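You operate a simulated robot arm through the tools that you are given. There is no shell and no other tool. Be economical: measure what you need, move in short steps, check, and stop when the job is done.

The job below is to be done with a simulated two-armed robot. You get a single attempt, and the scene is never put back.

TASK
Pick up the green sample bottle with one hand, pass it to the other hand and put it on the low shelf of the wash bench. Set down upright: green sample bottle.

Only the result counts: the job must be done as asked and must still hold three seconds after the hand-in. Knocking over, shifting, dropping, spilling or breaking anything else fails it.

THE ROBOT
Two 7-joint arms with two-finger parallel grippers on one trunk, on a base that drives. Base frame: it is fixed to the floor where the robot stands at the start and does not move with it; the origin is under the middle of the robot, x ahead of it, y to its left, z up. Readings come in cm, rad, newtons and seconds.
The left shoulder is at the start at [7, 16.3, 124.5], the right one opposite. With the tool pointing down near the work surface each hand reaches from about 38 to 88 cm from the robot's upright axis, wherever it stands, measured 20 degrees to its own side. Places, roughly: low shelf of the wash bench [80, 270, 20]. Payload 3.43 kg a hand.
The TCP of each hand is the grasp point between the finger pads, 3.4 cm short of the fingertips. In the tool frame z runs along the fingers and y along their closing line. The gripper opens to 12.8 cm. The fingers are 2.4 cm wide and 1.2 cm thick; the gripper's body (4.8 by 13 cm) begins 9.6 cm behind the TCP.
Orientation is that of the tool frame in the base frame, as a unit quaternion [x, y, z, w]. With the fingers straight down and closing along the base's y, the tool's x points along the base's -x, its y along +y and its z along -z.

THE INTERFACE
- The arms move only by the tool play_rows. It takes "left_deltas", "right_deltas" or both (then of equal length, played together; a hand with none holds still); each is a list that holds one entry, the list of rows, each a list of 7 numbers: the turn, a rotation vector about the tool's x, y, z in units of 45 degrees (1.0 is 45 degrees), then the shift along the tool's x, y, z in units of 200 mm (1.0 is 200 mm), then the gripper command, from -1 (fully open) to 1 (shut), values between in proportion. In form: [[[wx, wy, wz, dx, dy, dz, gripper], ...]]. A call has 1 to 10 rows; each row is the pose to reach, as a shift and turn from the pose commanded when the call began, along the tool's axes at that moment. A call with a number of a shift or a turn outside -1 to 1 is refused whole. A row lasts 0.2 s, in which the tool goes at most 5 cm and 0.15 rad; a call with a longer step from one row to the next is refused whole, and so is a gripper value outside its range. A pose out of reach is approached as far as the arm can. The call stops where the force on the tool passes 40 N (or 10 N more than at its start, if that is more) or the arm is blocked; 0.2 s more then pass. Each finger travels about 15.3 cm/s and halts on what it meets, pressing with about 43 N; the grip force reading is that of the motor and also rises with nothing between the fingers. The clock runs only during rows and for 0.2 s after the last one: add rows that repeat a pose to give the fingers time. It gives the time, the measured TCP pose, the force on the tool (base axes), the opening and the grip force at its end, in the units of the frame above (readings bear some noise), with the torque about the TCP (base axes, N m) and any sound that the robot's microphone picked up.
- Cameras (640 x 400 px; columns grow to the right, rows downward): "scene" is now at [13.1, 1.33, 148.02]; the picture's right is [0.09, -1.00, 0.00], its down [-0.53, -0.05, -0.85] and it looks along [0.85, 0.08, -0.53] (base axes); focal length 283 px, centre (320, 200). "left" rides on the left gripper at [7.6, 1.1, -16] in its tool frame; the picture's right is [-0.15, 0.99, 0.00], its down [-0.88, -0.13, -0.46] and it looks along [-0.45, -0.07, 0.89] (tool axes); focal length 234 px, centre (320, 200). "right" rides on the right gripper at [7.6, -1.1, -16] in its tool frame; the picture's right is [0.15, 0.99, 0.00], its down [-0.88, 0.13, -0.46] and it looks along [-0.45, 0.07, 0.89] (tool axes); focal length 234 px, centre (320, 200). There is no depth. A picture from a camera that has moved, and an enlarged one, comes with that camera's place and axes in the base frame and with its lens. The place of the scene camera against the robot may be out by one fixed shift of up to 1.2 cm in any direction.
- get_image(camera): a new picture of that camera. It takes no simulated time.
- slide_trunk(by): slides the trunk up (or, below 0, down) by that many cm; the arms and the scene camera ride with it, the base frame stays. It gives what a move gives, with no picture.
- drive_base(legs): drives the robot by 1 to 6 legs, each [ahead, left, turn to the left] in cm, cm and rad, along the robot's own axes; the way and the turn of a leg run together, so that a leg with both is an arc; at most 150 cm and 3.142 rad a leg. The arms and the cameras ride along, it lands a little off, and it stops where it bumps. It gives what a move gives.
- head_to(pan, tilt): turns the head with the scene camera to pan (to the left, within 1.501 rad either way) and tilt (down, from -0.506 to 1.204), counted from straight ahead of the robot. It gives what a move gives.
- inspect(camera, box): a new picture of the part [left, top, right, bottom] of that camera's present view, enlarged. It takes no simulated time.
- finish_job(): hands the job in; it is judged then, once.

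Work in short steps. Places have to be worked out from the pictures, the camera data and where the tool is seen: move nearer, look again, correct. Check each grasp and each placing, and mend what went wrong. You have 120 turns and 92 pictures in all, those below and enlarged ones among them. Open the grippers and draw the arms clear of the work before you hand the job in, unless the task says otherwise; then end with one line.

The tools are called after "Request:" as name(argument=value, ...) on one line, values as JSON. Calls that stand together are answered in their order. play_rows: Moves the arms, as the interface text tells. Its arguments: {"type":"object","properties":{"left_deltas":{"type":"array","items":{"type":"array","items":{"type":"array","items":{"type":"number"}}}},"right_deltas":{"type":"array","items":{"type":"array","items":{"type":"array","items":{"type":"number"}}}}},"required":[]} The other tools are called the same way: slide_trunk (by) slides the trunk up or down; drive_base (legs) drives the base; head_to (pan, tilt) turns the head that bears the scene camera; get_image (camera) takes a picture; inspect (camera, box) takes an enlarged picture of a part of a camera's view; finish_job () hands the job in.

At the start:

```text
time: 0.0
left_eef_pos: [49.73, 15.54, 110.96]
left_orientation: [0.0, 1.0, 0.0, 0.0]
left_wrist_force: [0.0, -0.1, 0.6]
left_torque: [-0.02, 0.0, 0.0]
left_gripper_width: 12.78
left_grasp_force: 0.1
right_eef_pos: [56.45, -20.51, 118.35]
right_orientation: [0.0, 1.0, 0.0, 0.0]
right_wrist_force: [0.6, -1.0, -0.8]
right_torque: [0.0, 0.02, 0.02]
right_gripper_width: 12.8
right_grasp_force: 0.1
trunk travel left (down, up): [-72.5, 21.5]
robot x, y, heading: [-0.21, -0.08, 0.001]
head pan, tilt: [0.093, 0.555]
```

scene: 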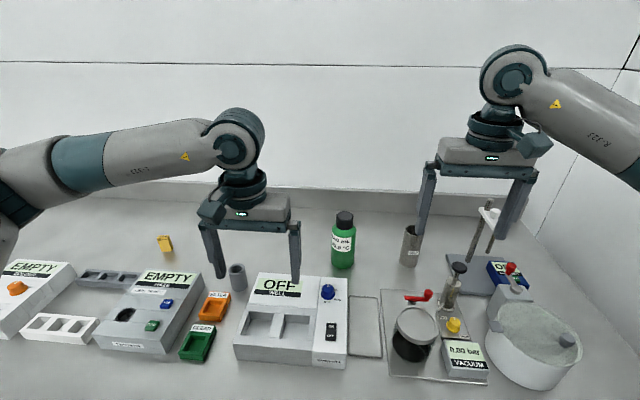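
right: 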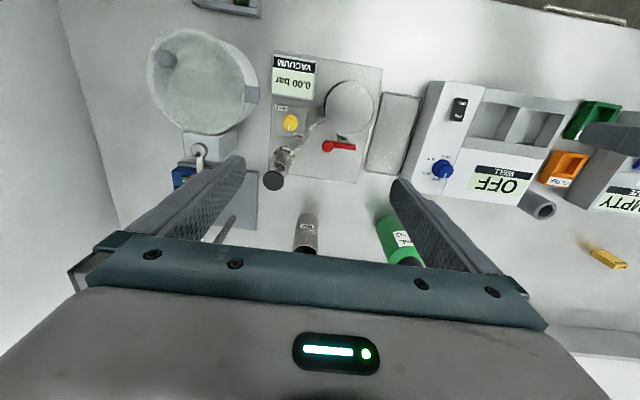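
left: 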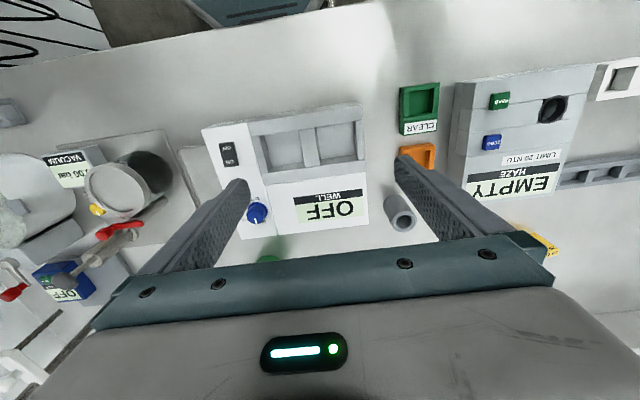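

I'll look toward the wash bench first to plan the final placement; the bottle seems to be near [77, 0], about 18 cm tall.

Request:
head_to(pan=1.25, tilt=0.5)

Request:
get_image(camera="scene")

Request:
inspect(camera="right", box=[240, 150, 520, 325])

```text
time: 1.4
left_eef_pos: [49.83, 15.59, 110.99]
left_orientation: [0.0, 1.0, 0.0, 0.0]
left_wrist_force: [0.3, 0.3, -0.8]
left_torque: [-0.04, -0.02, 0.0]
left_gripper_width: 12.78
left_grasp_force: 0.1
right_eef_pos: [56.63, -20.34, 118.34]
right_orientation: [-0.001, 1.0, 0.0, 0.0]
right_wrist_force: [0.2, 0.2, -0.1]
right_torque: [0.03, -0.02, -0.01]
right_gripper_width: 12.79
right_grasp_force: 0.0
trunk travel left (down, up): [-72.5, 21.5]
robot x, y, heading: [0.4, 0.06, 0.0]
head pan, tilt: [1.25, 0.499]
```

```text
88 pictures are left
camera scene: at [7.05, 9.13, 148.53], right [0.95, -0.32, 0.0], down [-0.15, -0.45, -0.88], along [0.28, 0.83, -0.48], focal length 283 px, centre (320, 200)
```

scene: 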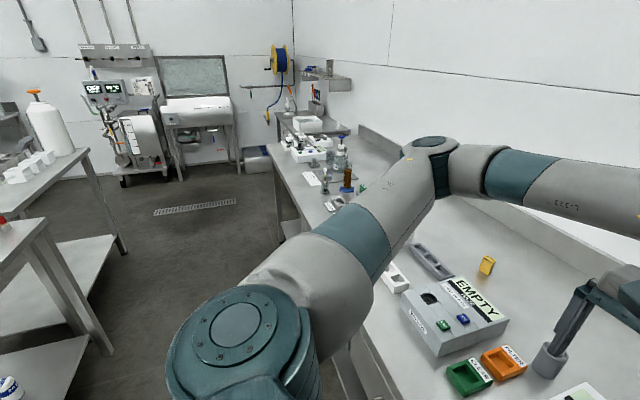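

```text
2.29 times, centred on (380, 238) of right
camera zoom: at [49.17, -21.54, 134.26], right [-0.15, 0.99, 0.0], down [0.88, 0.13, 0.46], along [0.45, 0.07, -0.89], focal length 535 px, centre (183, 114)
```

zoom: 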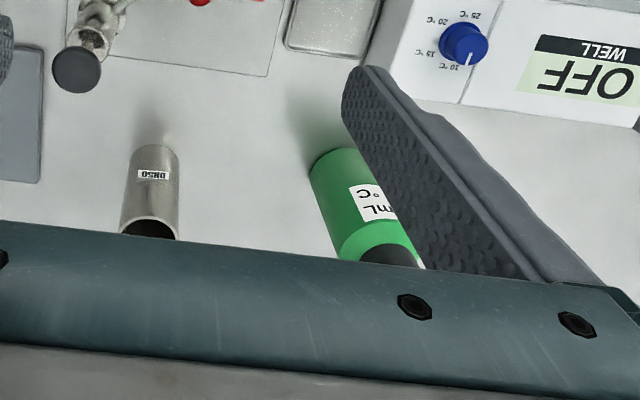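

The low shelf at [80,270,20] projects to about pixel (307,186). I'll enlarge that region.

Request:
inspect(camera="scene", box=[220, 90, 380, 250])

```text
2.50 times, centred on (300, 170) of scene
camera zoom: at [7.05, 9.13, 148.53], right [0.95, -0.32, 0.0], down [-0.15, -0.45, -0.88], along [0.28, 0.83, -0.48], focal length 708 px, centre (370, 275)
```

zoom: 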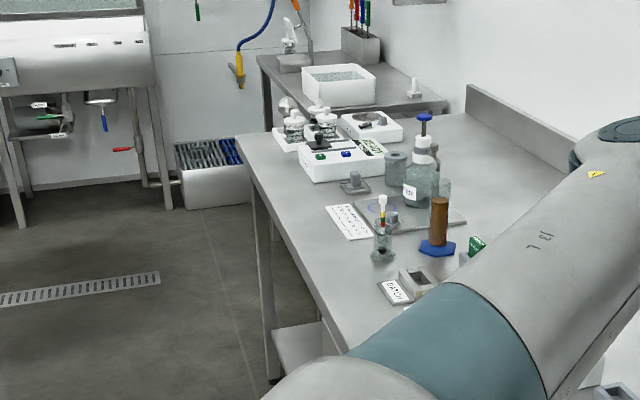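

The wash bench is beyond the main bench's end (y≈207). Its low shelf opens toward -x, so the placing hand must be horizontal. The plan is that the right hand picks the bottle top-down and the left takes it horizontally. Now I look at the bottle more closely.

Request:
head_to(pan=0.0, tilt=0.6)

Request:
inspect(camera="scene", box=[220, 140, 420, 265])

```text
time: 2.8
left_eef_pos: [49.77, 15.46, 110.86]
left_orientation: [0.0, 1.0, 0.0, 0.0]
left_wrist_force: [-0.7, 0.2, 1.1]
left_torque: [-0.02, 0.03, 0.0]
left_gripper_width: 12.8
left_grasp_force: 0.1
right_eef_pos: [56.49, -20.45, 118.27]
right_orientation: [-0.001, 1.0, 0.0, 0.0]
right_wrist_force: [-0.1, 0.0, 0.3]
right_torque: [-0.02, -0.03, 0.0]
right_gripper_width: 12.79
right_grasp_force: 0.1
trunk travel left (down, up): [-72.5, 21.5]
robot x, y, heading: [0.07, -0.0, 0.003]
head pan, tilt: [0.0, 0.6]
```

```text
3.20 times, centred on (320, 202) of scene
camera zoom: at [13.01, 0.51, 147.62], right [0.0, -1.0, 0.0], down [-0.57, 0.0, -0.82], along [0.82, 0.0, -0.57], focal length 907 px, centre (320, 192)
```

zoom: 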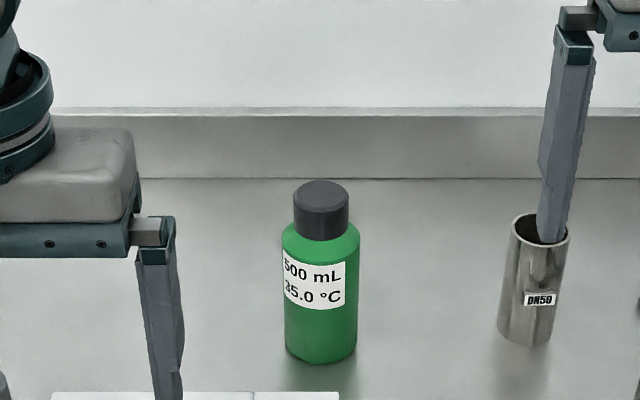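

The bottle centre is at about [77, 0.5], radius 3.4, top z≈103 and body up to ≈98. I'll bring the right hand toward it while turning it 90° about vertical, so it closes along x and leaves the ±y sides free for the left hand.

Request:
play_rows(right_deltas=[[[0, 0, -0.17, -0.08, 0.08, 0, -1], [0, 0, -0.34, -0.16, 0.16, 0, -1], [0, 0, -0.51, -0.25, 0.25, 0, -1], [0, 0, -0.68, -0.33, 0.33, 0, -1], [0, 0, -0.85, -0.42, 0.42, 0, -1], [0, 0, -1, -0.5, 0.5, 0, -1], [0, 0, -1, -0.5, 0.5, 0, -1]]])

```text
time: 4.4
left_eef_pos: [49.79, 15.48, 110.98]
left_orientation: [0.0, 1.0, 0.0, -0.001]
left_wrist_force: [-0.1, -0.8, 1.0]
left_torque: [0.0, 0.02, 0.04]
left_gripper_width: 12.81
left_grasp_force: 0.0
right_eef_pos: [66.61, -10.41, 118.34]
right_orientation: [-0.383, 0.924, 0.0, 0.0]
right_wrist_force: [0.0, 0.2, 0.2]
right_torque: [0.03, -0.04, -0.02]
right_gripper_width: 12.83
right_grasp_force: 0.0
trunk travel left (down, up): [-72.5, 21.5]
robot x, y, heading: [0.07, 0.57, -0.002]
head pan, tilt: [0.0, 0.6]
```

The rotation works. I finish the turn and move above the bottle.

Request:
play_rows(right_deltas=[[[0, 0, -0.17, -0.125, 0, 0, -1], [0, 0, -0.34, -0.25, 0, 0, -1], [0, 0, -0.51, -0.375, 0.01, 0, -1], [0, 0, -0.68, -0.5, 0.01, 0, -1], [0, 0, -0.85, -0.625, 0.018, 0, -1], [0, 0, -1, -0.753, 0.018, 0, -1], [0, 0, -1, -0.753, 0.018, 0, -1]]])

Request:
get_image(camera="right")

Request:
get_image(camera="scene")

```text
time: 6.0
left_eef_pos: [49.86, 15.37, 110.86]
left_orientation: [0.0, 1.0, 0.001, 0.001]
left_wrist_force: [-0.2, -0.3, -1.1]
left_torque: [0.01, -0.02, -0.01]
left_gripper_width: 12.8
left_grasp_force: 0.1
right_eef_pos: [51.52, 0.18, 119.29]
right_orientation: [-0.675, 0.738, -0.002, 0.005]
right_wrist_force: [-0.6, -0.5, -0.5]
right_torque: [0.05, 0.01, 0.05]
right_gripper_width: 12.82
right_grasp_force: 0.0
right hand out of reach, approached as far as the arm can: row 1, 2, 3, 4, 5, 6, 7
trunk travel left (down, up): [-72.5, 21.5]
robot x, y, heading: [0.07, 0.0, -0.001]
head pan, tilt: [0.0, 0.6]
```

```text
84 pictures are left
camera right: at [51.97, -7.45, 135.21], right [-1.0, -0.06, -0.01], down [-0.06, 0.89, 0.46], along [-0.02, 0.46, -0.89], focal length 234 px, centre (320, 200)
```

right: 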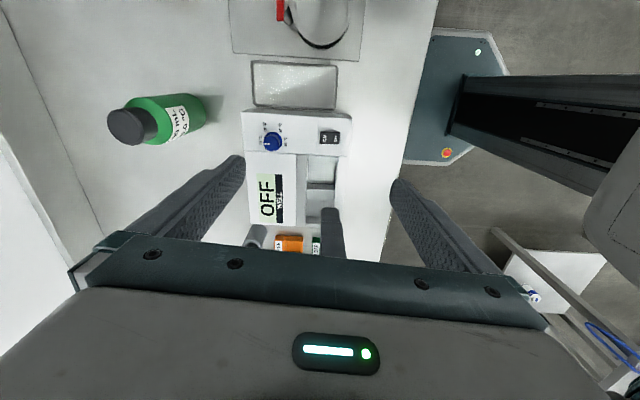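

```text
83 pictures are left
camera scene: at [13.09, 0.32, 147.61], right [0.0, -1.0, 0.0], down [-0.57, 0.0, -0.82], along [0.82, 0.0, -0.57], focal length 283 px, centre (320, 200)
```

scene: 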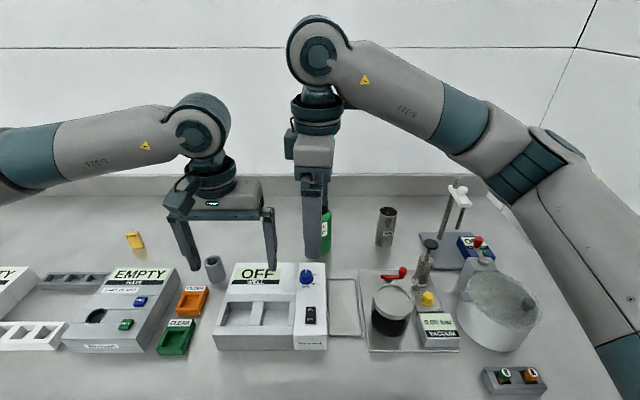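

The pose was out of reach at this height. I raise the trunk so that the hand works lower relative to the shoulder, then retry.

Request:
slide_trunk(by=12)

Request:
play_rows(right_deltas=[[[0, 0, 0, 0, -0.2, 0.1, -1], [0, 0, 0, 0, -0.4, 0.2, -1], [0, 0, 0, 0, -0.6, 0.3, -1], [0, 0, 0, 0, -0.8, 0.4, -1], [0, 0, 0, 0, -1, 0.5, -1], [0, 0, 0, 0, -1, 0.5, -1]]])

```text
time: 7.5
left_eef_pos: [49.81, 15.61, 122.91]
left_orientation: [0.0, 1.0, -0.001, 0.0]
left_wrist_force: [-0.1, -0.2, 0.2]
left_torque: [0.04, 0.0, -0.02]
left_gripper_width: 12.8
left_grasp_force: 0.1
right_eef_pos: [51.5, 0.31, 131.41]
right_orientation: [-0.674, 0.739, -0.002, 0.006]
right_wrist_force: [0.5, 1.1, -0.1]
right_torque: [0.0, 0.03, -0.02]
right_gripper_width: 12.77
right_grasp_force: 0.0
trunk travel left (down, up): [-84.5, 9.5]
robot x, y, heading: [0.07, -0.09, -0.001]
head pan, tilt: [0.0, 0.6]
```

```text
time: 8.9
left_eef_pos: [49.84, 15.59, 122.95]
left_orientation: [0.0, 1.0, 0.0, 0.001]
left_wrist_force: [0.2, 1.2, 0.1]
left_torque: [0.03, -0.02, 0.0]
left_gripper_width: 12.8
left_grasp_force: 0.2
right_eef_pos: [51.48, 0.41, 131.4]
right_orientation: [-0.675, 0.738, -0.002, 0.005]
right_wrist_force: [-0.2, 0.8, 0.4]
right_torque: [0.0, -0.03, 0.01]
right_gripper_width: 12.79
right_grasp_force: 0.1
right hand out of reach, approached as far as the arm can: row 1, 2, 3, 4, 5, 6
trunk travel left (down, up): [-84.5, 9.5]
robot x, y, heading: [-0.09, -0.04, -0.001]
head pan, tilt: [0.0, 0.6]
```

The arm seems stuck at a wrist limit. I turn back 45° to see what is reachable.

Request:
play_rows(right_deltas=[[[0, 0, 0.15, 0, 0, 0, -1], [0, 0, 0.3, 0, 0, 0, -1], [0, 0, 0.45, 0, 0, 0, -1], [0, 0, 0.6, 0, 0, 0, -1], [0, 0, 0.8, 0, 0, 0, -1], [0, 0, 0.95, 0, 0, 0, -1], [0, 0, 0.95, 0, 0, 0, -1]]])

```text
refused: row 5 steps farther than a row can; nothing moved
```

Request:
play_rows(right_deltas=[[[0, 0, 0.15, 0, 0, 0, -1], [0, 0, 0.3, 0, 0, 0, -1], [0, 0, 0.45, 0, 0, 0, -1], [0, 0, 0.6, 0, 0, 0, -1], [0, 0, 0.75, 0, 0, 0, -1], [0, 0, 0.9, 0, 0, 0, -1], [0, 0, 0.9, 0, 0, 0, -1]]])

```text
time: 10.5
left_eef_pos: [49.74, 15.52, 122.88]
left_orientation: [0.0, 1.0, -0.001, 0.0]
left_wrist_force: [-0.5, -0.6, 0.2]
left_torque: [0.04, 0.0, 0.02]
left_gripper_width: 12.81
left_grasp_force: 0.1
right_eef_pos: [51.78, 0.1, 131.6]
right_orientation: [-0.377, 0.926, 0.0, 0.006]
right_wrist_force: [0.6, 0.6, 0.2]
right_torque: [-0.03, -0.01, 0.01]
right_gripper_width: 12.8
right_grasp_force: 0.0
trunk travel left (down, up): [-84.5, 9.5]
robot x, y, heading: [-0.13, 0.21, -0.005]
head pan, tilt: [0.0, 0.6]
```

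Rotation back worked. At 45° yaw I now move forward and down above the bottle.

Request:
play_rows(right_deltas=[[[0, 0, 0, -0.13, -0.125, 0.09, -1], [0, 0, 0, -0.26, -0.25, 0.18, -1], [0, 0, 0, -0.39, -0.375, 0.27, -1], [0, 0, 0, -0.52, -0.5, 0.36, -1], [0, 0, 0, -0.65, -0.63, 0.45, -1], [0, 0, 0, -0.78, -0.75, 0.54, -1], [0, 0, 0, -0.9, -0.877, 0.65, -1], [0, 0, 0, -0.9, -0.877, 0.65, -1]]])

Request:
get_image(camera="right")

```text
time: 12.3
left_eef_pos: [49.71, 15.63, 122.98]
left_orientation: [-0.001, 1.0, -0.001, 0.0]
left_wrist_force: [0.1, 0.3, -0.6]
left_torque: [0.0, 0.04, 0.0]
left_gripper_width: 12.79
left_grasp_force: 0.2
right_eef_pos: [72.7, 0.21, 121.36]
right_orientation: [-0.377, 0.926, 0.0, 0.006]
right_wrist_force: [0.6, 0.0, 0.3]
right_torque: [0.0, 0.0, 0.02]
right_gripper_width: 12.8
right_grasp_force: 0.0
right hand out of reach, approached as far as the arm can: row 6, 7, 8
trunk travel left (down, up): [-84.5, 9.5]
robot x, y, heading: [-0.28, 0.21, 0.001]
head pan, tilt: [0.0, 0.6]
```

```text
82 pictures are left
camera right: at [67.97, -6.04, 137.25], right [-0.8, 0.61, -0.01], down [0.53, 0.71, 0.46], along [0.29, 0.37, -0.89], focal length 234 px, centre (320, 200)
```

right: 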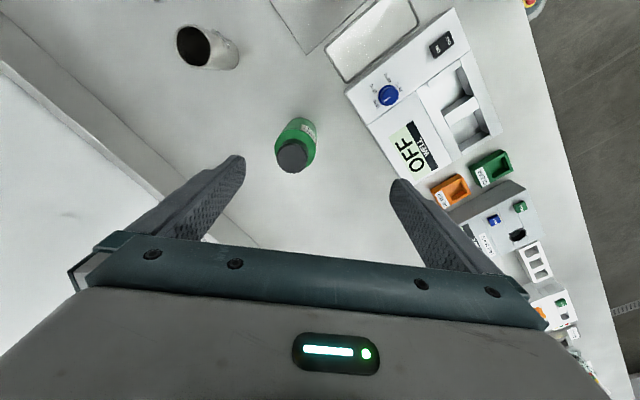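

Cap estimate from this view is ≈[78, 0]. The reach limit is height-related, so I raise the trunk further and go forward.

Request:
slide_trunk(by=9)

Request:
play_rows(right_deltas=[[[0, 0, 0, 0, 0, 0.15, -1], [0, 0, 0, 0, 0, 0.3, -1], [0, 0, 0, 0, 0, 0.45, -1], [0, 0, 0, 0, 0, 0.6, -1], [0, 0, 0, -0.09, -0.09, 0.6, -1], [0, 0, 0, -0.18, -0.18, 0.6, -1], [0, 0, 0, -0.18, -0.18, 0.6, -1]]])

Request:
get_image(camera="right")

```text
time: 13.6
left_eef_pos: [49.78, 15.58, 131.89]
left_orientation: [0.0, 1.0, -0.001, 0.0]
left_wrist_force: [0.4, -0.1, -0.3]
left_torque: [0.0, -0.01, 0.02]
left_gripper_width: 12.8
left_grasp_force: 0.0
right_eef_pos: [72.52, 0.13, 130.52]
right_orientation: [-0.377, 0.926, -0.001, 0.005]
right_wrist_force: [0.3, -0.2, 0.1]
right_torque: [0.0, 0.0, 0.0]
right_gripper_width: 12.8
right_grasp_force: 0.0
trunk travel left (down, up): [-93.5, 0.5]
robot x, y, heading: [0.11, -0.09, 0.003]
head pan, tilt: [0.0, 0.6]
```

```text
time: 15.2
left_eef_pos: [49.79, 15.65, 131.88]
left_orientation: [0.0, 1.0, 0.0, 0.0]
left_wrist_force: [0.1, -0.4, -0.3]
left_torque: [-0.01, 0.0, 0.02]
left_gripper_width: 12.81
left_grasp_force: 0.0
right_eef_pos: [73.62, -0.02, 118.47]
right_orientation: [-0.377, 0.926, 0.001, 0.006]
right_wrist_force: [-0.3, -0.5, 0.0]
right_torque: [0.01, 0.02, 0.01]
right_gripper_width: 12.76
right_grasp_force: 0.2
right hand out of reach, approached as far as the arm can: row 5, 6, 7
trunk travel left (down, up): [-93.5, 0.5]
robot x, y, heading: [0.17, 0.23, 0.002]
head pan, tilt: [0.0, 0.6]
```

```text
81 pictures are left
camera right: at [68.98, -6.06, 134.25], right [-0.8, 0.61, -0.01], down [0.53, 0.71, 0.47], along [0.29, 0.37, -0.89], focal length 234 px, centre (320, 200)
```

right: 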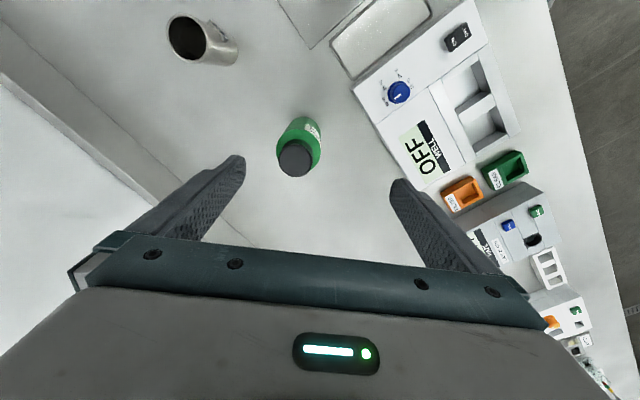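

The reach falls short by about 4 cm. I look down to see whether the base has room to drive ahead.

Request:
head_to(pan=0, tilt=1.2)

Request:
get_image(camera="scene")

```text
time: 16.1
left_eef_pos: [49.73, 15.53, 131.98]
left_orientation: [0.001, 1.0, 0.0, -0.001]
left_wrist_force: [-0.3, -0.5, -0.3]
left_torque: [-0.03, -0.02, -0.03]
left_gripper_width: 12.8
left_grasp_force: 0.0
right_eef_pos: [73.52, 0.22, 118.45]
right_orientation: [-0.377, 0.926, 0.0, 0.007]
right_wrist_force: [0.4, -0.2, 0.5]
right_torque: [0.0, -0.01, 0.05]
right_gripper_width: 12.79
right_grasp_force: 0.2
trunk travel left (down, up): [-93.5, 0.5]
robot x, y, heading: [-0.06, 0.07, -0.0]
head pan, tilt: [0.0, 1.201]
```

```text
80 pictures are left
camera scene: at [9.77, 0.51, 164.17], right [0.0, -1.0, 0.0], down [-0.93, 0.0, -0.36], along [0.36, 0.0, -0.93], focal length 283 px, centre (320, 200)
```

scene: 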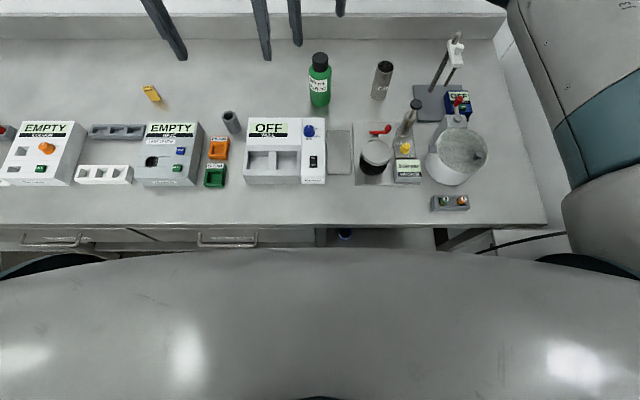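

Before driving, I try a lower height: at TCP z≈110 the fingertips still clear the 103 cm cap and the reach should be longer.

Request:
play_rows(right_deltas=[[[0, 0, 0, 0, 0, 0.13, -1], [0, 0, 0, 0, 0, 0.26, -1], [0, 0, 0, 0, 0, 0.38, -1], [0, 0, 0, -0.07, -0.07, 0.38, -1], [0, 0, 0, -0.14, -0.14, 0.38, -1], [0, 0, 0, -0.14, -0.14, 0.38, -1]]])

```text
time: 17.6
left_eef_pos: [49.73, 15.58, 131.77]
left_orientation: [0.0, 1.0, 0.001, 0.0]
left_wrist_force: [-0.3, -0.2, -0.1]
left_torque: [-0.01, 0.01, 0.01]
left_gripper_width: 12.82
left_grasp_force: 0.1
right_eef_pos: [73.61, 0.06, 116.48]
right_orientation: [-0.376, 0.927, -0.002, 0.006]
right_wrist_force: [0.2, 0.3, 1.0]
right_torque: [-0.03, 0.0, -0.01]
right_gripper_width: 12.82
right_grasp_force: 0.1
right hand out of reach, approached as far as the arm can: row 1, 2, 3, 4, 5, 6
trunk travel left (down, up): [-93.5, 0.5]
robot x, y, heading: [0.32, 0.12, 0.001]
head pan, tilt: [0.0, 1.201]
```

Yaw seems to be limiting the reach. I'll pick with yaw 0 (closing along y) and turn the hand later at a closer pose; turning back now.

Request:
play_rows(right_deltas=[[[0, 0, 0.17, 0, 0, -0.05, -1], [0, 0, 0.34, 0, 0, -0.1, -1], [0, 0, 0.51, 0, 0, -0.1, -1], [0, 0, 0.68, 0, 0, -0.1, -1], [0, 0, 0.82, 0, 0, -0.1, -1], [0, 0, 0.98, 0, 0, -0.1, -1], [0, 0, 0.98, 0, 0, -0.1, -1]]])

Request:
get_image(camera="right")

```text
time: 19.1
left_eef_pos: [49.8, 15.6, 131.88]
left_orientation: [-0.001, 1.0, 0.0, 0.0]
left_wrist_force: [0.8, -0.1, -0.1]
left_torque: [0.02, -0.02, 0.01]
left_gripper_width: 12.8
left_grasp_force: 0.1
right_eef_pos: [73.61, 0.06, 118.41]
right_orientation: [0.0, 1.0, 0.002, 0.006]
right_wrist_force: [0.3, 0.0, -0.8]
right_torque: [0.01, 0.02, 0.01]
right_gripper_width: 12.8
right_grasp_force: 0.1
trunk travel left (down, up): [-93.5, 0.5]
robot x, y, heading: [0.54, 0.24, -0.002]
head pan, tilt: [0.0, 1.201]
```

```text
79 pictures are left
camera right: at [66.07, -1.15, 134.25], right [-0.15, 0.99, 0.0], down [0.87, 0.13, 0.47], along [0.46, 0.07, -0.88], focal length 234 px, centre (320, 200)
```

right: 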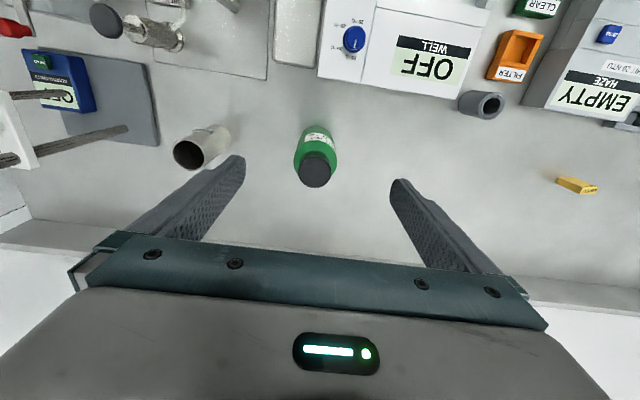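

The bottle is now estimated at ≈[78, -0.1]. I move forward 4.3 cm with tips still above the cap.

Request:
play_rows(right_deltas=[[[0, 0, 0, -0.11, 0, 0, -1], [0, 0, 0, -0.215, -0.005, 0, -1], [0, 0, 0, -0.215, -0.005, 0, -1]]])

Request:
get_image(camera="right")

```text
time: 19.9
left_eef_pos: [49.64, 15.49, 131.88]
left_orientation: [0.001, 1.0, 0.0, 0.0]
left_wrist_force: [-0.1, 0.0, -0.2]
left_torque: [0.02, -0.02, -0.05]
left_gripper_width: 12.81
left_grasp_force: 0.0
right_eef_pos: [77.9, -0.09, 118.48]
right_orientation: [-0.003, 1.0, 0.003, 0.006]
right_wrist_force: [-0.4, -0.2, -0.2]
right_torque: [-0.02, -0.01, -0.02]
right_gripper_width: 12.78
right_grasp_force: 0.3
trunk travel left (down, up): [-93.5, 0.5]
robot x, y, heading: [-0.0, -0.06, -0.002]
head pan, tilt: [0.0, 1.201]
```

```text
78 pictures are left
camera right: at [70.33, -1.26, 134.31], right [-0.15, 0.99, 0.0], down [0.87, 0.13, 0.47], along [0.46, 0.07, -0.88], focal length 234 px, centre (320, 200)
```

right: 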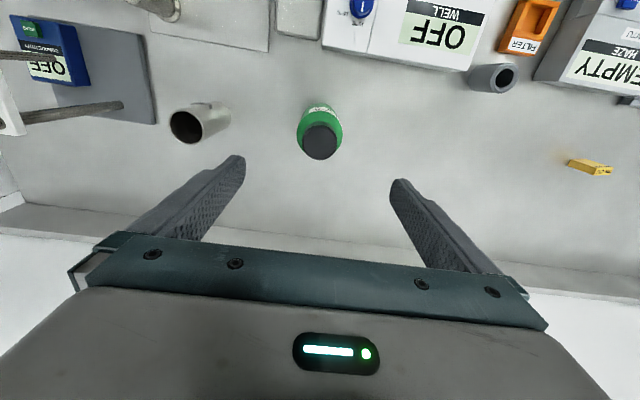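

The cap is measured at [77.9, -0.1], directly under the TCP. I lower the trunk 10 cm first, then the rest.

Request:
slide_trunk(by=-10)

Request:
get_image(camera="right")

```text
time: 21.3
left_eef_pos: [49.78, 15.58, 121.92]
left_orientation: [0.0, 1.0, 0.0, 0.0]
left_wrist_force: [-0.1, 0.2, 0.2]
left_torque: [-0.01, 0.03, 0.0]
left_gripper_width: 12.8
left_grasp_force: 0.1
right_eef_pos: [77.94, -0.07, 108.5]
right_orientation: [-0.002, 1.0, 0.001, 0.006]
right_wrist_force: [-0.2, -0.7, -0.2]
right_torque: [-0.01, -0.02, -0.03]
right_gripper_width: 12.79
right_grasp_force: 0.0
trunk travel left (down, up): [-83.5, 10.5]
robot x, y, heading: [0.07, -0.05, 0.004]
head pan, tilt: [0.0, 1.201]
```

```text
77 pictures are left
camera right: at [70.34, -1.22, 124.32], right [-0.15, 0.99, 0.0], down [0.87, 0.13, 0.47], along [0.46, 0.07, -0.88], focal length 234 px, centre (320, 200)
```

right: 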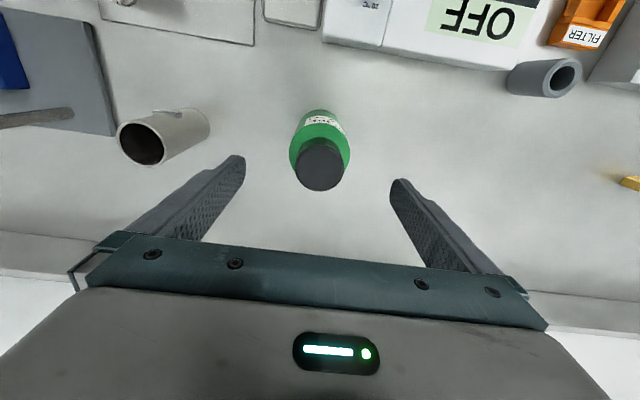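

Still aligned ([77.8, -0.1]). I lower 13 cm to TCP z≈95.5, with the gripper body about 2 cm above the cap.

Request:
slide_trunk(by=-12.7)

Request:
get_image(camera="right")

```text
time: 22.8
left_eef_pos: [49.76, 15.64, 109.11]
left_orientation: [0.001, 1.0, 0.0, 0.0]
left_wrist_force: [0.4, -1.2, 0.5]
left_torque: [0.03, 0.0, 0.01]
left_gripper_width: 12.78
left_grasp_force: 0.1
right_eef_pos: [77.96, 0.01, 95.82]
right_orientation: [-0.001, 1.0, 0.002, 0.005]
right_wrist_force: [-0.6, -0.2, -0.5]
right_torque: [-0.02, 0.01, 0.0]
right_gripper_width: 12.82
right_grasp_force: 0.0
trunk travel left (down, up): [-70.8, 23.2]
robot x, y, heading: [0.22, -0.04, -0.002]
head pan, tilt: [0.0, 1.201]
```

```text
76 pictures are left
camera right: at [70.34, -1.2, 111.62], right [-0.15, 0.99, 0.0], down [0.87, 0.13, 0.47], along [0.46, 0.07, -0.88], focal length 234 px, centre (320, 200)
```

right: 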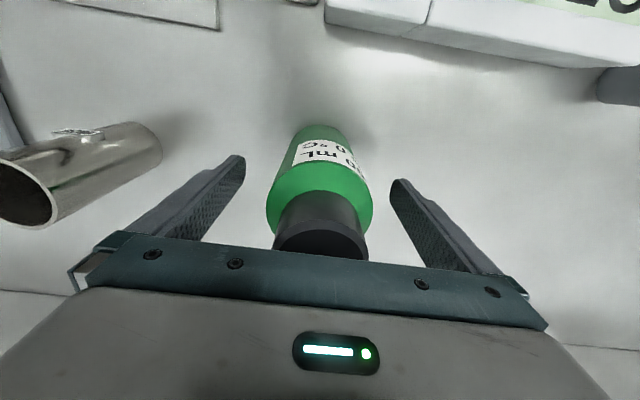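

The bottle is centred between the fingers. I close the right gripper.

Request:
play_rows(right_deltas=[[[0, 0, 0, 0, 0, 0, -0.3], [0, 0, 0, 0, 0, 0, 0.2], [0, 0, 0, 0, 0, 0, 1], [0, 0, 0, 0, 0, 0, 1], [0, 0, 0, 0, 0, 0, 1]]])

```text
time: 24.0
left_eef_pos: [49.83, 15.5, 109.12]
left_orientation: [0.0, 1.0, 0.0, 0.001]
left_wrist_force: [-0.6, 0.3, 0.0]
left_torque: [-0.02, -0.01, 0.0]
left_gripper_width: 12.8
left_grasp_force: 0.1
right_eef_pos: [77.94, -0.08, 95.8]
right_orientation: [-0.002, 1.0, 0.002, 0.006]
right_wrist_force: [-0.3, -2.1, 1.6]
right_torque: [-0.36, -0.07, 0.04]
right_gripper_width: 6.95
right_grasp_force: 42.7
trunk travel left (down, up): [-70.8, 23.2]
robot x, y, heading: [-0.15, 0.09, 0.004]
head pan, tilt: [0.0, 1.201]
```

Gripped at width 6.95. I lift by raising the trunk.

Request:
slide_trunk(by=20)

Request:
get_image(camera="right")

```text
time: 26.2
left_eef_pos: [49.81, 15.47, 129.17]
left_orientation: [0.0, 1.0, 0.0, -0.001]
left_wrist_force: [1.1, -0.3, 0.1]
left_torque: [-0.06, 0.01, 0.01]
left_gripper_width: 12.8
left_grasp_force: 0.0
right_eef_pos: [77.99, 0.07, 115.68]
right_orientation: [-0.001, 1.0, 0.002, 0.006]
right_wrist_force: [-0.1, -0.6, -6.3]
right_torque: [-0.03, 0.0, -0.03]
right_gripper_width: 6.93
right_grasp_force: 43.2
trunk travel left (down, up): [-90.8, 3.2]
robot x, y, heading: [0.11, 0.11, 0.001]
head pan, tilt: [0.0, 1.201]
```

```text
75 pictures are left
camera right: at [70.47, -1.2, 131.51], right [-0.15, 0.99, 0.0], down [0.88, 0.13, 0.47], along [0.46, 0.07, -0.89], focal length 234 px, centre (320, 200)
```

right: 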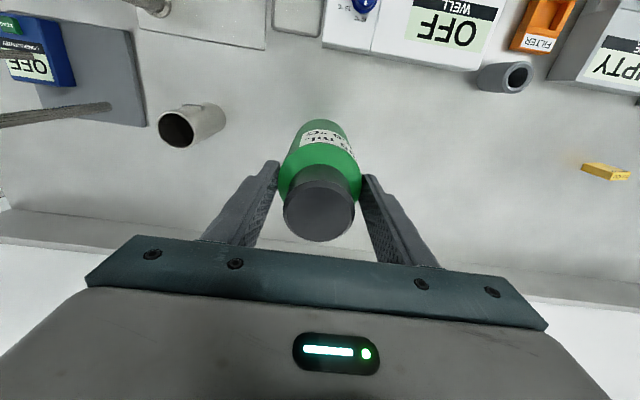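

The bottle is lifted. I back the base away from the bench for free space for the handover.

Request:
drive_base(legs=[[-45, 0, 0]])

Request:
play_rows(right_deltas=[[[0, 0, 0, 0.15, 0, 0, 1], [0, 0, 0, 0.3, -0.05, 0, 1], [0, 0, 0, 0.45, -0.1, 0, 1], [0, 0, 0, 0.6, -0.15, 0, 1], [0, 0, 0, 0.75, -0.2, 0, 1], [0, 0, 0, 0.85, -0.25, 0, 1], [0, 0, 0, 0.85, -0.25, 0, 1]]])

```text
time: 28.9
left_eef_pos: [4.69, 15.56, 129.04]
left_orientation: [0.001, 1.0, 0.0, -0.002]
left_wrist_force: [-0.1, -0.9, 0.4]
left_torque: [-0.01, 0.0, 0.0]
left_gripper_width: 12.79
left_grasp_force: 0.1
right_eef_pos: [32.85, -0.08, 115.57]
right_orientation: [-0.001, 1.0, 0.002, 0.005]
right_wrist_force: [-1.0, 0.4, -6.0]
right_torque: [0.0, 0.01, 0.02]
right_gripper_width: 6.89
right_grasp_force: 43.4
trunk travel left (down, up): [-90.8, 3.2]
robot x, y, heading: [-45.3, 0.01, -0.002]
head pan, tilt: [0.0, 1.201]
```

```text
time: 30.5
left_eef_pos: [4.62, 15.58, 129.11]
left_orientation: [0.001, 1.0, 0.0, 0.0]
left_wrist_force: [-0.3, -0.7, -0.3]
left_torque: [-0.05, -0.04, -0.04]
left_gripper_width: 12.82
left_grasp_force: 0.0
right_eef_pos: [15.88, -5.06, 115.41]
right_orientation: [-0.001, 1.0, 0.002, 0.006]
right_wrist_force: [-0.5, 0.8, -6.1]
right_torque: [0.01, 0.03, -0.01]
right_gripper_width: 6.94
right_grasp_force: 43.6
trunk travel left (down, up): [-90.8, 3.2]
robot x, y, heading: [-45.23, 0.12, -0.006]
head pan, tilt: [0.0, 1.201]
```

The right hand is now at [15.9,-5,115.4] holding. I yaw it 45° while tilting the left hand up 45° and retracting it a bit.

Request:
play_rows(right_deltas=[[[0, 0, -0.17, 0, 0, 0, 1], [0, 0, -0.34, 0, 0, 0, 1], [0, 0, -0.51, 0, 0, 0, 1], [0, 0, -0.68, 0, 0, 0, 1], [0, 0, -0.85, 0, 0, 0, 1], [0, 0, -1, 0, 0, 0, 1], [0, 0, -1, 0, 0, 0, 1]]], left_deltas=[[[0, -0.17, 0, 0.07, 0.03, 0, -1], [0, -0.34, 0, 0.14, 0.06, 0, -1], [0, -0.51, 0, 0.21, 0.09, 0, -1], [0, -0.68, 0, 0.28, 0.12, 0, -1], [0, -0.85, 0, 0.35, 0.15, 0, -1], [0, -1, 0, 0.4, 0.2, 0, -1], [0, -1, 0, 0.4, 0.2, 0, -1]]])

```text
time: 32.1
left_eef_pos: [8.25, 16.56, 132.12]
left_orientation: [0.001, 0.924, -0.001, 0.383]
left_wrist_force: [0.1, 0.1, 1.0]
left_torque: [-0.02, 0.0, 0.01]
left_gripper_width: 12.81
left_grasp_force: 0.1
left hand out of reach, approached as far as the arm can: row 4, 5, 6, 7
right_eef_pos: [15.72, -5.13, 115.51]
right_orientation: [-0.385, 0.923, -0.001, 0.005]
right_wrist_force: [-0.1, -0.4, -6.7]
right_torque: [-0.03, 0.03, 0.01]
right_gripper_width: 6.93
right_grasp_force: 43.8
trunk travel left (down, up): [-90.8, 3.2]
robot x, y, heading: [-45.6, 0.11, -0.001]
head pan, tilt: [0.0, 1.201]
```

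The left hand is tilted 45° but can't retract that close. I move the right hand 7 cm forward for room and yaw the left by -45°.

Request:
play_rows(right_deltas=[[[0, 0, 0, -0.06, -0.06, 0, 1], [0, 0, 0, -0.12, -0.12, 0, 1], [0, 0, 0, -0.18, -0.18, 0, 1], [0, 0, 0, -0.24, -0.24, 0, 1], [0, 0, 0, -0.24, -0.24, 0, 1], [0, 0, 0, -0.24, -0.24, 0, 1], [0, 0, 0, -0.24, -0.24, 0, 1]]], left_deltas=[[[0.12, 0, 0.12, 0, 0, 0, -1], [0.24, 0, 0.24, 0, 0, 0, -1], [0.36, 0, 0.36, 0, 0, 0, -1], [0.48, 0, 0.48, 0, 0, 0, -1], [0.6, 0, 0.6, 0, 0, 0, -1], [0.707, 0, 0.707, 0, 0, 0, -1], [0.707, 0, 0.707, 0, 0, 0, -1]]])

```text
time: 33.7
left_eef_pos: [8.28, 16.43, 132.14]
left_orientation: [0.356, 0.853, -0.148, 0.352]
left_wrist_force: [-0.6, -0.2, -0.1]
left_torque: [-0.02, 0.0, 0.01]
left_gripper_width: 12.82
left_grasp_force: 0.0
right_eef_pos: [22.46, -5.21, 115.56]
right_orientation: [-0.383, 0.924, -0.001, 0.006]
right_wrist_force: [-0.5, -0.6, -5.5]
right_torque: [-0.01, 0.02, 0.02]
right_gripper_width: 6.93
right_grasp_force: 43.0
trunk travel left (down, up): [-90.8, 3.2]
robot x, y, heading: [-45.29, -0.14, -0.005]
head pan, tilt: [0.0, 1.201]
```

Left now points along (0.5,-0.5,-0.71). I tilt 18° more toward horizontal and move to a pre-grasp about 15 cm short of the bottle.

Request:
play_rows(left_deltas=[[[0, -0.07, 0, 0.015, -0.043, 0.157, -1], [0, -0.14, 0, 0.03, -0.086, 0.314, -1], [0, -0.21, 0, 0.045, -0.129, 0.471, -1], [0, -0.28, 0, 0.06, -0.172, 0.628, -1], [0, -0.35, 0, 0.075, -0.215, 0.785, -1], [0, -0.4, 0, 0.089, -0.258, 0.943, -1], [0, -0.4, 0, 0.089, -0.258, 0.943, -1]]])

Request:
get_image(camera="left")

Request:
head_to(pan=0, tilt=0.7)

Request:
get_image(camera="scene")

```text
time: 35.3
left_eef_pos: [13.32, 4.27, 117.42]
left_orientation: [0.328, 0.787, -0.202, 0.482]
left_wrist_force: [0.4, -1.0, 0.2]
left_torque: [0.0, 0.01, -0.01]
left_gripper_width: 12.79
left_grasp_force: 0.0
right_eef_pos: [22.4, -5.23, 115.54]
right_orientation: [-0.384, 0.923, -0.001, 0.005]
right_wrist_force: [0.0, 0.4, -6.8]
right_torque: [0.02, 0.01, 0.01]
right_gripper_width: 6.91
right_grasp_force: 43.0
trunk travel left (down, up): [-90.8, 3.2]
robot x, y, heading: [-45.59, -0.07, -0.005]
head pan, tilt: [0.0, 1.201]
```

```text
74 pictures are left
camera left: at [1.56, 17.57, 117.99], right [0.75, 0.65, 0.13], down [-0.1, -0.09, 0.99], along [0.66, -0.75, 0.0], focal length 234 px, centre (320, 200)
```

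left: 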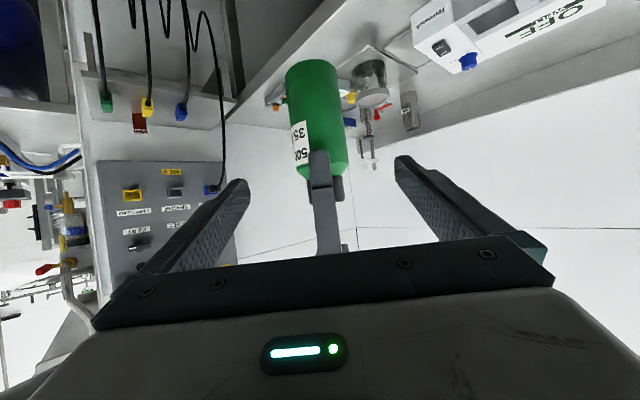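

```text
time: 36.3
left_eef_pos: [13.35, 4.26, 117.45]
left_orientation: [0.328, 0.787, -0.202, 0.482]
left_wrist_force: [-0.7, 0.0, -0.5]
left_torque: [-0.02, -0.01, -0.03]
left_gripper_width: 12.8
left_grasp_force: 0.0
right_eef_pos: [22.5, -5.14, 115.53]
right_orientation: [-0.384, 0.923, -0.001, 0.006]
right_wrist_force: [-0.2, -0.1, -5.9]
right_torque: [0.0, 0.0, 0.01]
right_gripper_width: 6.9
right_grasp_force: 42.9
trunk travel left (down, up): [-90.8, 3.2]
robot x, y, heading: [-45.28, -0.02, -0.001]
head pan, tilt: [0.0, 0.7]
```

```text
73 pictures are left
camera scene: at [-32.52, 0.51, 165.04], right [0.0, -1.0, 0.0], down [-0.65, 0.0, -0.76], along [0.76, 0.0, -0.65], focal length 283 px, centre (320, 200)
```

scene: 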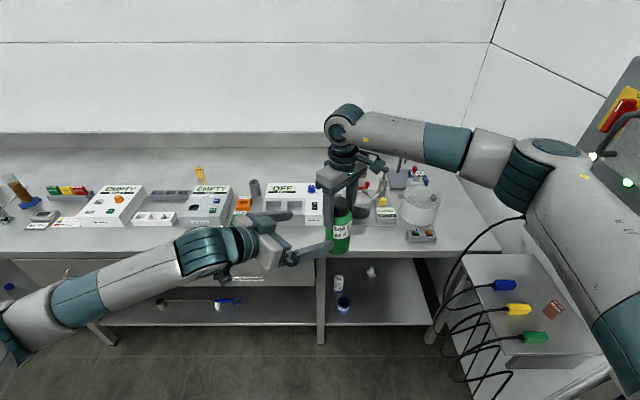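

The geometry looks right: the right finger sits centred between the open left fingers. I advance 8 cm along the tool axis and check.

Request:
play_rows(left_deltas=[[[0, 0, 0, 0, 0, 0.1, -1], [0, 0, 0, 0, 0, 0.2, -1], [0, 0, 0, 0, 0, 0.3, -1], [0, 0, 0, 0, 0, 0.4, -1], [0, 0, 0, 0, 0, 0.4, -1]]])

Request:
get_image(camera="left")

Request:
inspect(camera="scene", box=[220, 120, 420, 280])

```text
time: 37.5
left_eef_pos: [18.18, -0.76, 113.72]
left_orientation: [0.328, 0.787, -0.201, 0.482]
left_wrist_force: [0.6, 0.0, 0.5]
left_torque: [0.01, -0.02, -0.02]
left_gripper_width: 12.78
left_grasp_force: 0.1
right_eef_pos: [22.34, -5.17, 115.6]
right_orientation: [-0.384, 0.923, -0.001, 0.005]
right_wrist_force: [0.5, -1.2, -6.3]
right_torque: [0.0, 0.0, -0.01]
right_gripper_width: 6.9
right_grasp_force: 42.6
trunk travel left (down, up): [-90.8, 3.2]
robot x, y, heading: [-45.31, -0.19, -0.006]
head pan, tilt: [0.0, 0.7]
```

```text
72 pictures are left
camera left: at [6.57, 12.53, 114.41], right [0.75, 0.65, 0.13], down [-0.1, -0.09, 0.99], along [0.66, -0.75, 0.0], focal length 234 px, centre (320, 200)
```

left: 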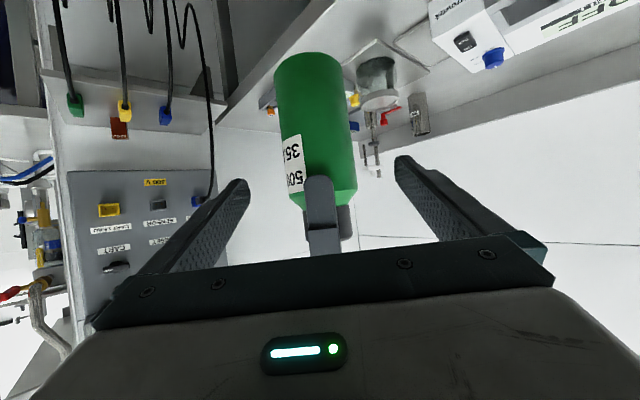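

```text
2.50 times, centred on (320, 200) of scene
camera zoom: at [-32.54, 0.55, 165.05], right [0.0, -1.0, 0.0], down [-0.64, 0.0, -0.76], along [0.76, 0.0, -0.64], focal length 708 px, centre (320, 200)
```

zoom: 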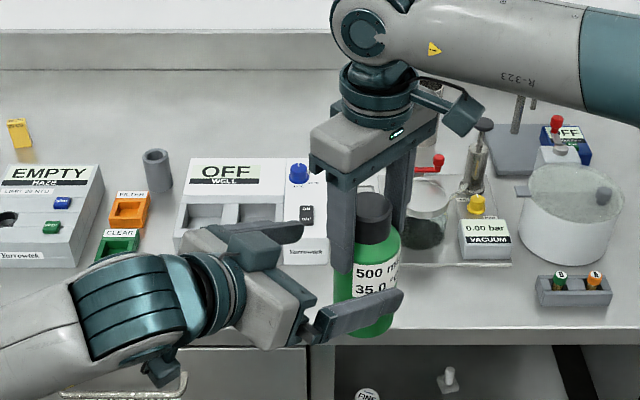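

Clear. I advance the remaining 5.6 cm.

Request:
play_rows(left_deltas=[[[0, 0, 0, 0, 0, 0.1, -1], [0, 0, 0, 0, 0, 0.2, -1], [0, 0, 0, 0, 0, 0.28, -1], [0, 0, 0, 0, 0, 0.28, -1]]])

Request:
get_image(camera="left")

Request:
inspect(camera="scene", box=[220, 120, 420, 280])

```text
time: 38.5
left_eef_pos: [21.9, -4.21, 111.37]
left_orientation: [0.327, 0.787, -0.201, 0.482]
left_wrist_force: [-0.5, -0.4, -0.1]
left_torque: [-0.01, 0.06, 0.0]
left_gripper_width: 12.81
left_grasp_force: 0.0
right_eef_pos: [22.47, -5.21, 115.57]
right_orientation: [-0.383, 0.924, 0.0, 0.006]
right_wrist_force: [-0.4, -0.4, -5.9]
right_torque: [-0.02, 0.02, 0.0]
right_gripper_width: 6.91
right_grasp_force: 43.1
trunk travel left (down, up): [-90.8, 3.2]
robot x, y, heading: [-45.33, 0.38, -0.004]
head pan, tilt: [0.0, 0.7]
```

```text
70 pictures are left
camera left: at [10.09, 8.99, 111.87], right [0.75, 0.65, 0.13], down [-0.1, -0.09, 0.99], along [0.66, -0.75, 0.0], focal length 234 px, centre (320, 200)
```

left: 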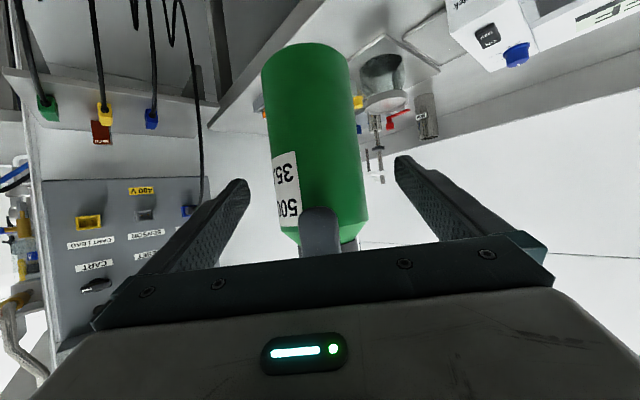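

```text
2.50 times, centred on (320, 200) of scene
camera zoom: at [-32.51, 0.52, 165.05], right [0.0, -1.0, 0.0], down [-0.64, 0.0, -0.76], along [0.76, 0.0, -0.64], focal length 708 px, centre (320, 200)
```

zoom: 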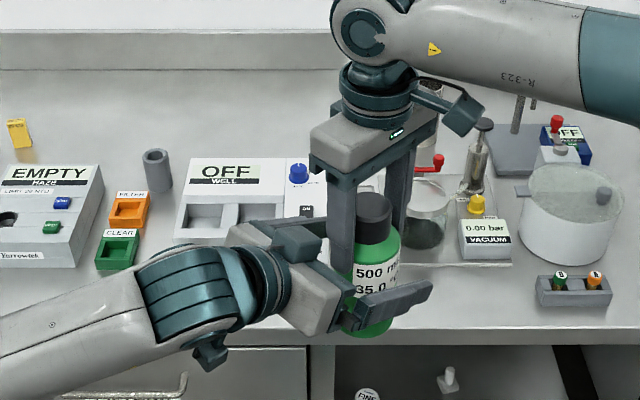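

In position; I close the left gripper on the bottle.

Request:
play_rows(left_deltas=[[[0, 0, 0, 0, 0, 0, -0.4], [0, 0, 0, 0, 0, 0, -0.1], [0, 0, 0, 0, 0, 0, 1], [0, 0, 0, 0, 0, 0, 1], [0, 0, 0, 0, 0, 0, 1]]])

```text
time: 39.7
left_eef_pos: [21.77, -4.31, 111.38]
left_orientation: [0.326, 0.788, -0.2, 0.483]
left_wrist_force: [-0.1, -0.3, 0.0]
left_torque: [-0.55, 0.25, -0.13]
left_gripper_width: 6.93
left_grasp_force: 42.9
right_eef_pos: [22.36, -5.14, 115.53]
right_orientation: [-0.383, 0.924, 0.0, 0.006]
right_wrist_force: [0.7, -0.4, -6.5]
right_torque: [0.53, -0.29, 0.11]
right_gripper_width: 6.93
right_grasp_force: 42.6
trunk travel left (down, up): [-90.8, 3.2]
robot x, y, heading: [-44.87, 0.0, -0.003]
head pan, tilt: [0.0, 0.7]
```

Both hands hold it at 6.93. I open the right to about 9.2 cm and check that the left carries the load.

Request:
play_rows(right_deltas=[[[0, 0, 0, 0, 0, 0, 0.0], [0, 0, 0, 0, 0, 0, -0.25], [0, 0, 0, 0, 0, 0, -0.45], [0, 0, 0, 0, 0, 0, -0.45]]])

Request:
get_image(camera="right")

```text
time: 40.7
left_eef_pos: [21.78, -4.2, 111.36]
left_orientation: [0.326, 0.788, -0.2, 0.483]
left_wrist_force: [0.3, 0.2, 0.2]
left_torque: [0.03, 0.08, 0.01]
left_gripper_width: 6.9
left_grasp_force: 42.8
right_eef_pos: [22.51, -5.21, 115.61]
right_orientation: [-0.383, 0.924, 0.0, 0.006]
right_wrist_force: [0.2, 0.4, -0.1]
right_torque: [-0.01, -0.02, 0.0]
right_gripper_width: 9.27
right_grasp_force: 0.0
trunk travel left (down, up): [-90.8, 3.2]
robot x, y, heading: [-45.52, -0.17, -0.001]
head pan, tilt: [0.0, 0.7]
```

```text
68 pictures are left
camera right: at [17.9, -11.42, 131.42], right [-0.8, 0.6, -0.01], down [0.52, 0.71, 0.46], along [0.28, 0.37, -0.89], focal length 234 px, centre (320, 200)
```

right: 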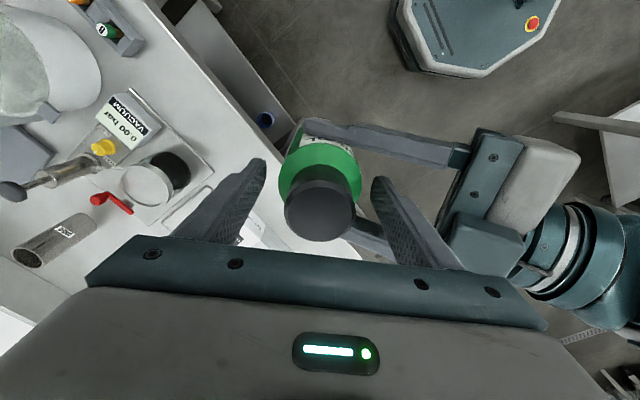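

The right fingers are free of the bottle. I raise the right hand straight up 16 cm.

Request:
play_rows(right_deltas=[[[0, 0, 0, 0, 0, -0.08, -0.45], [0, 0, 0, 0, 0, -0.2, -0.45], [0, 0, 0, 0, 0, -0.36, -0.45], [0, 0, 0, 0, 0, -0.52, -0.45], [0, 0, 0, 0, 0, -0.68, -0.45], [0, 0, 0, 0, 0, -0.8, -0.45], [0, 0, 0, 0, 0, -0.8, -0.45]]])

Request:
get_image(camera="right")

Request:
get_image(camera="scene")

```text
time: 42.3
left_eef_pos: [21.83, -4.32, 111.29]
left_orientation: [0.327, 0.787, -0.201, 0.482]
left_wrist_force: [0.7, -0.1, -0.7]
left_torque: [0.05, 0.03, 0.03]
left_gripper_width: 6.89
left_grasp_force: 42.5
right_eef_pos: [22.21, -5.23, 131.68]
right_orientation: [-0.383, 0.924, -0.001, 0.005]
right_wrist_force: [0.2, -0.3, 0.0]
right_torque: [0.03, 0.01, 0.0]
right_gripper_width: 9.26
right_grasp_force: 0.1
trunk travel left (down, up): [-90.8, 3.2]
robot x, y, heading: [-45.75, 0.27, -0.005]
head pan, tilt: [0.0, 0.7]
```

```text
67 pictures are left
camera right: at [17.75, -11.47, 147.43], right [-0.8, 0.6, -0.01], down [0.52, 0.71, 0.46], along [0.28, 0.37, -0.89], focal length 234 px, centre (320, 200)
```

right: 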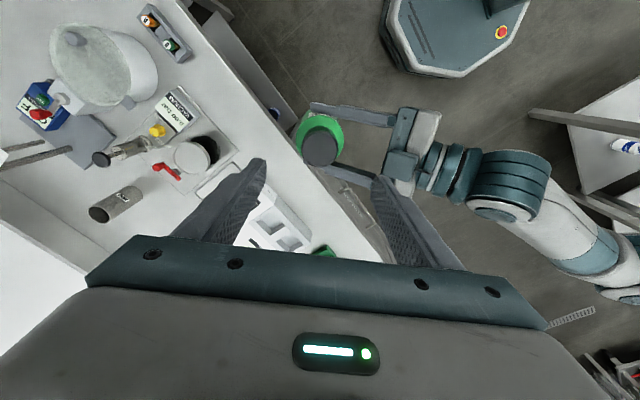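

```text
66 pictures are left
camera scene: at [-32.49, 0.5, 165.05], right [0.0, -1.0, 0.0], down [-0.64, 0.0, -0.76], along [0.76, 0.0, -0.64], focal length 283 px, centre (320, 200)
```

scene: 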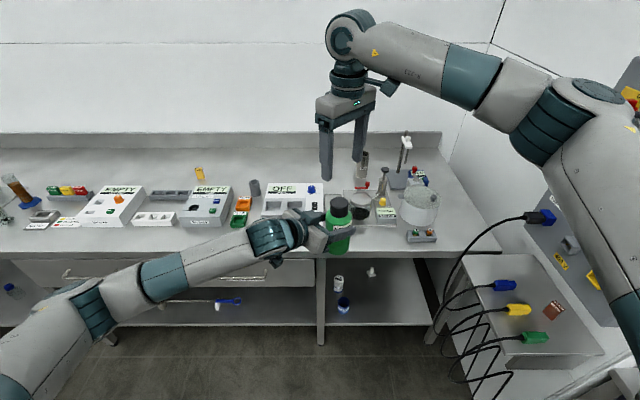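

The left hand has the bottle securely. I withdraw the right arm back and to its side, unturning it.

Request:
play_rows(right_deltas=[[[0, 0, 0.17, 0.16, 0, 0, -0.45], [0, 0, 0.34, 0.32, 0, 0, -0.45], [0, 0, 0.51, 0.48, 0, 0, -0.45], [0, 0, 0.68, 0.64, 0, 0, -0.45], [0, 0, 0.85, 0.8, 0, 0, -0.45], [0, 0, 1, 0.95, 0, 0, -0.45], [0, 0, 1, 0.95, 0, 0, -0.45]]])

```text
time: 43.9
left_eef_pos: [21.86, -4.32, 111.22]
left_orientation: [0.326, 0.788, -0.2, 0.483]
left_wrist_force: [-0.8, 0.3, 0.5]
left_torque: [0.06, 0.04, -0.01]
left_gripper_width: 6.89
left_grasp_force: 43.3
right_eef_pos: [8.96, -18.67, 131.43]
right_orientation: [0.0, 1.0, 0.002, 0.006]
right_wrist_force: [-1.2, -0.3, 0.5]
right_torque: [0.0, 0.02, 0.0]
right_gripper_width: 9.3
right_grasp_force: 0.0
trunk travel left (down, up): [-90.8, 3.2]
robot x, y, heading: [-45.27, 0.29, -0.004]
head pan, tilt: [0.0, 0.7]
```

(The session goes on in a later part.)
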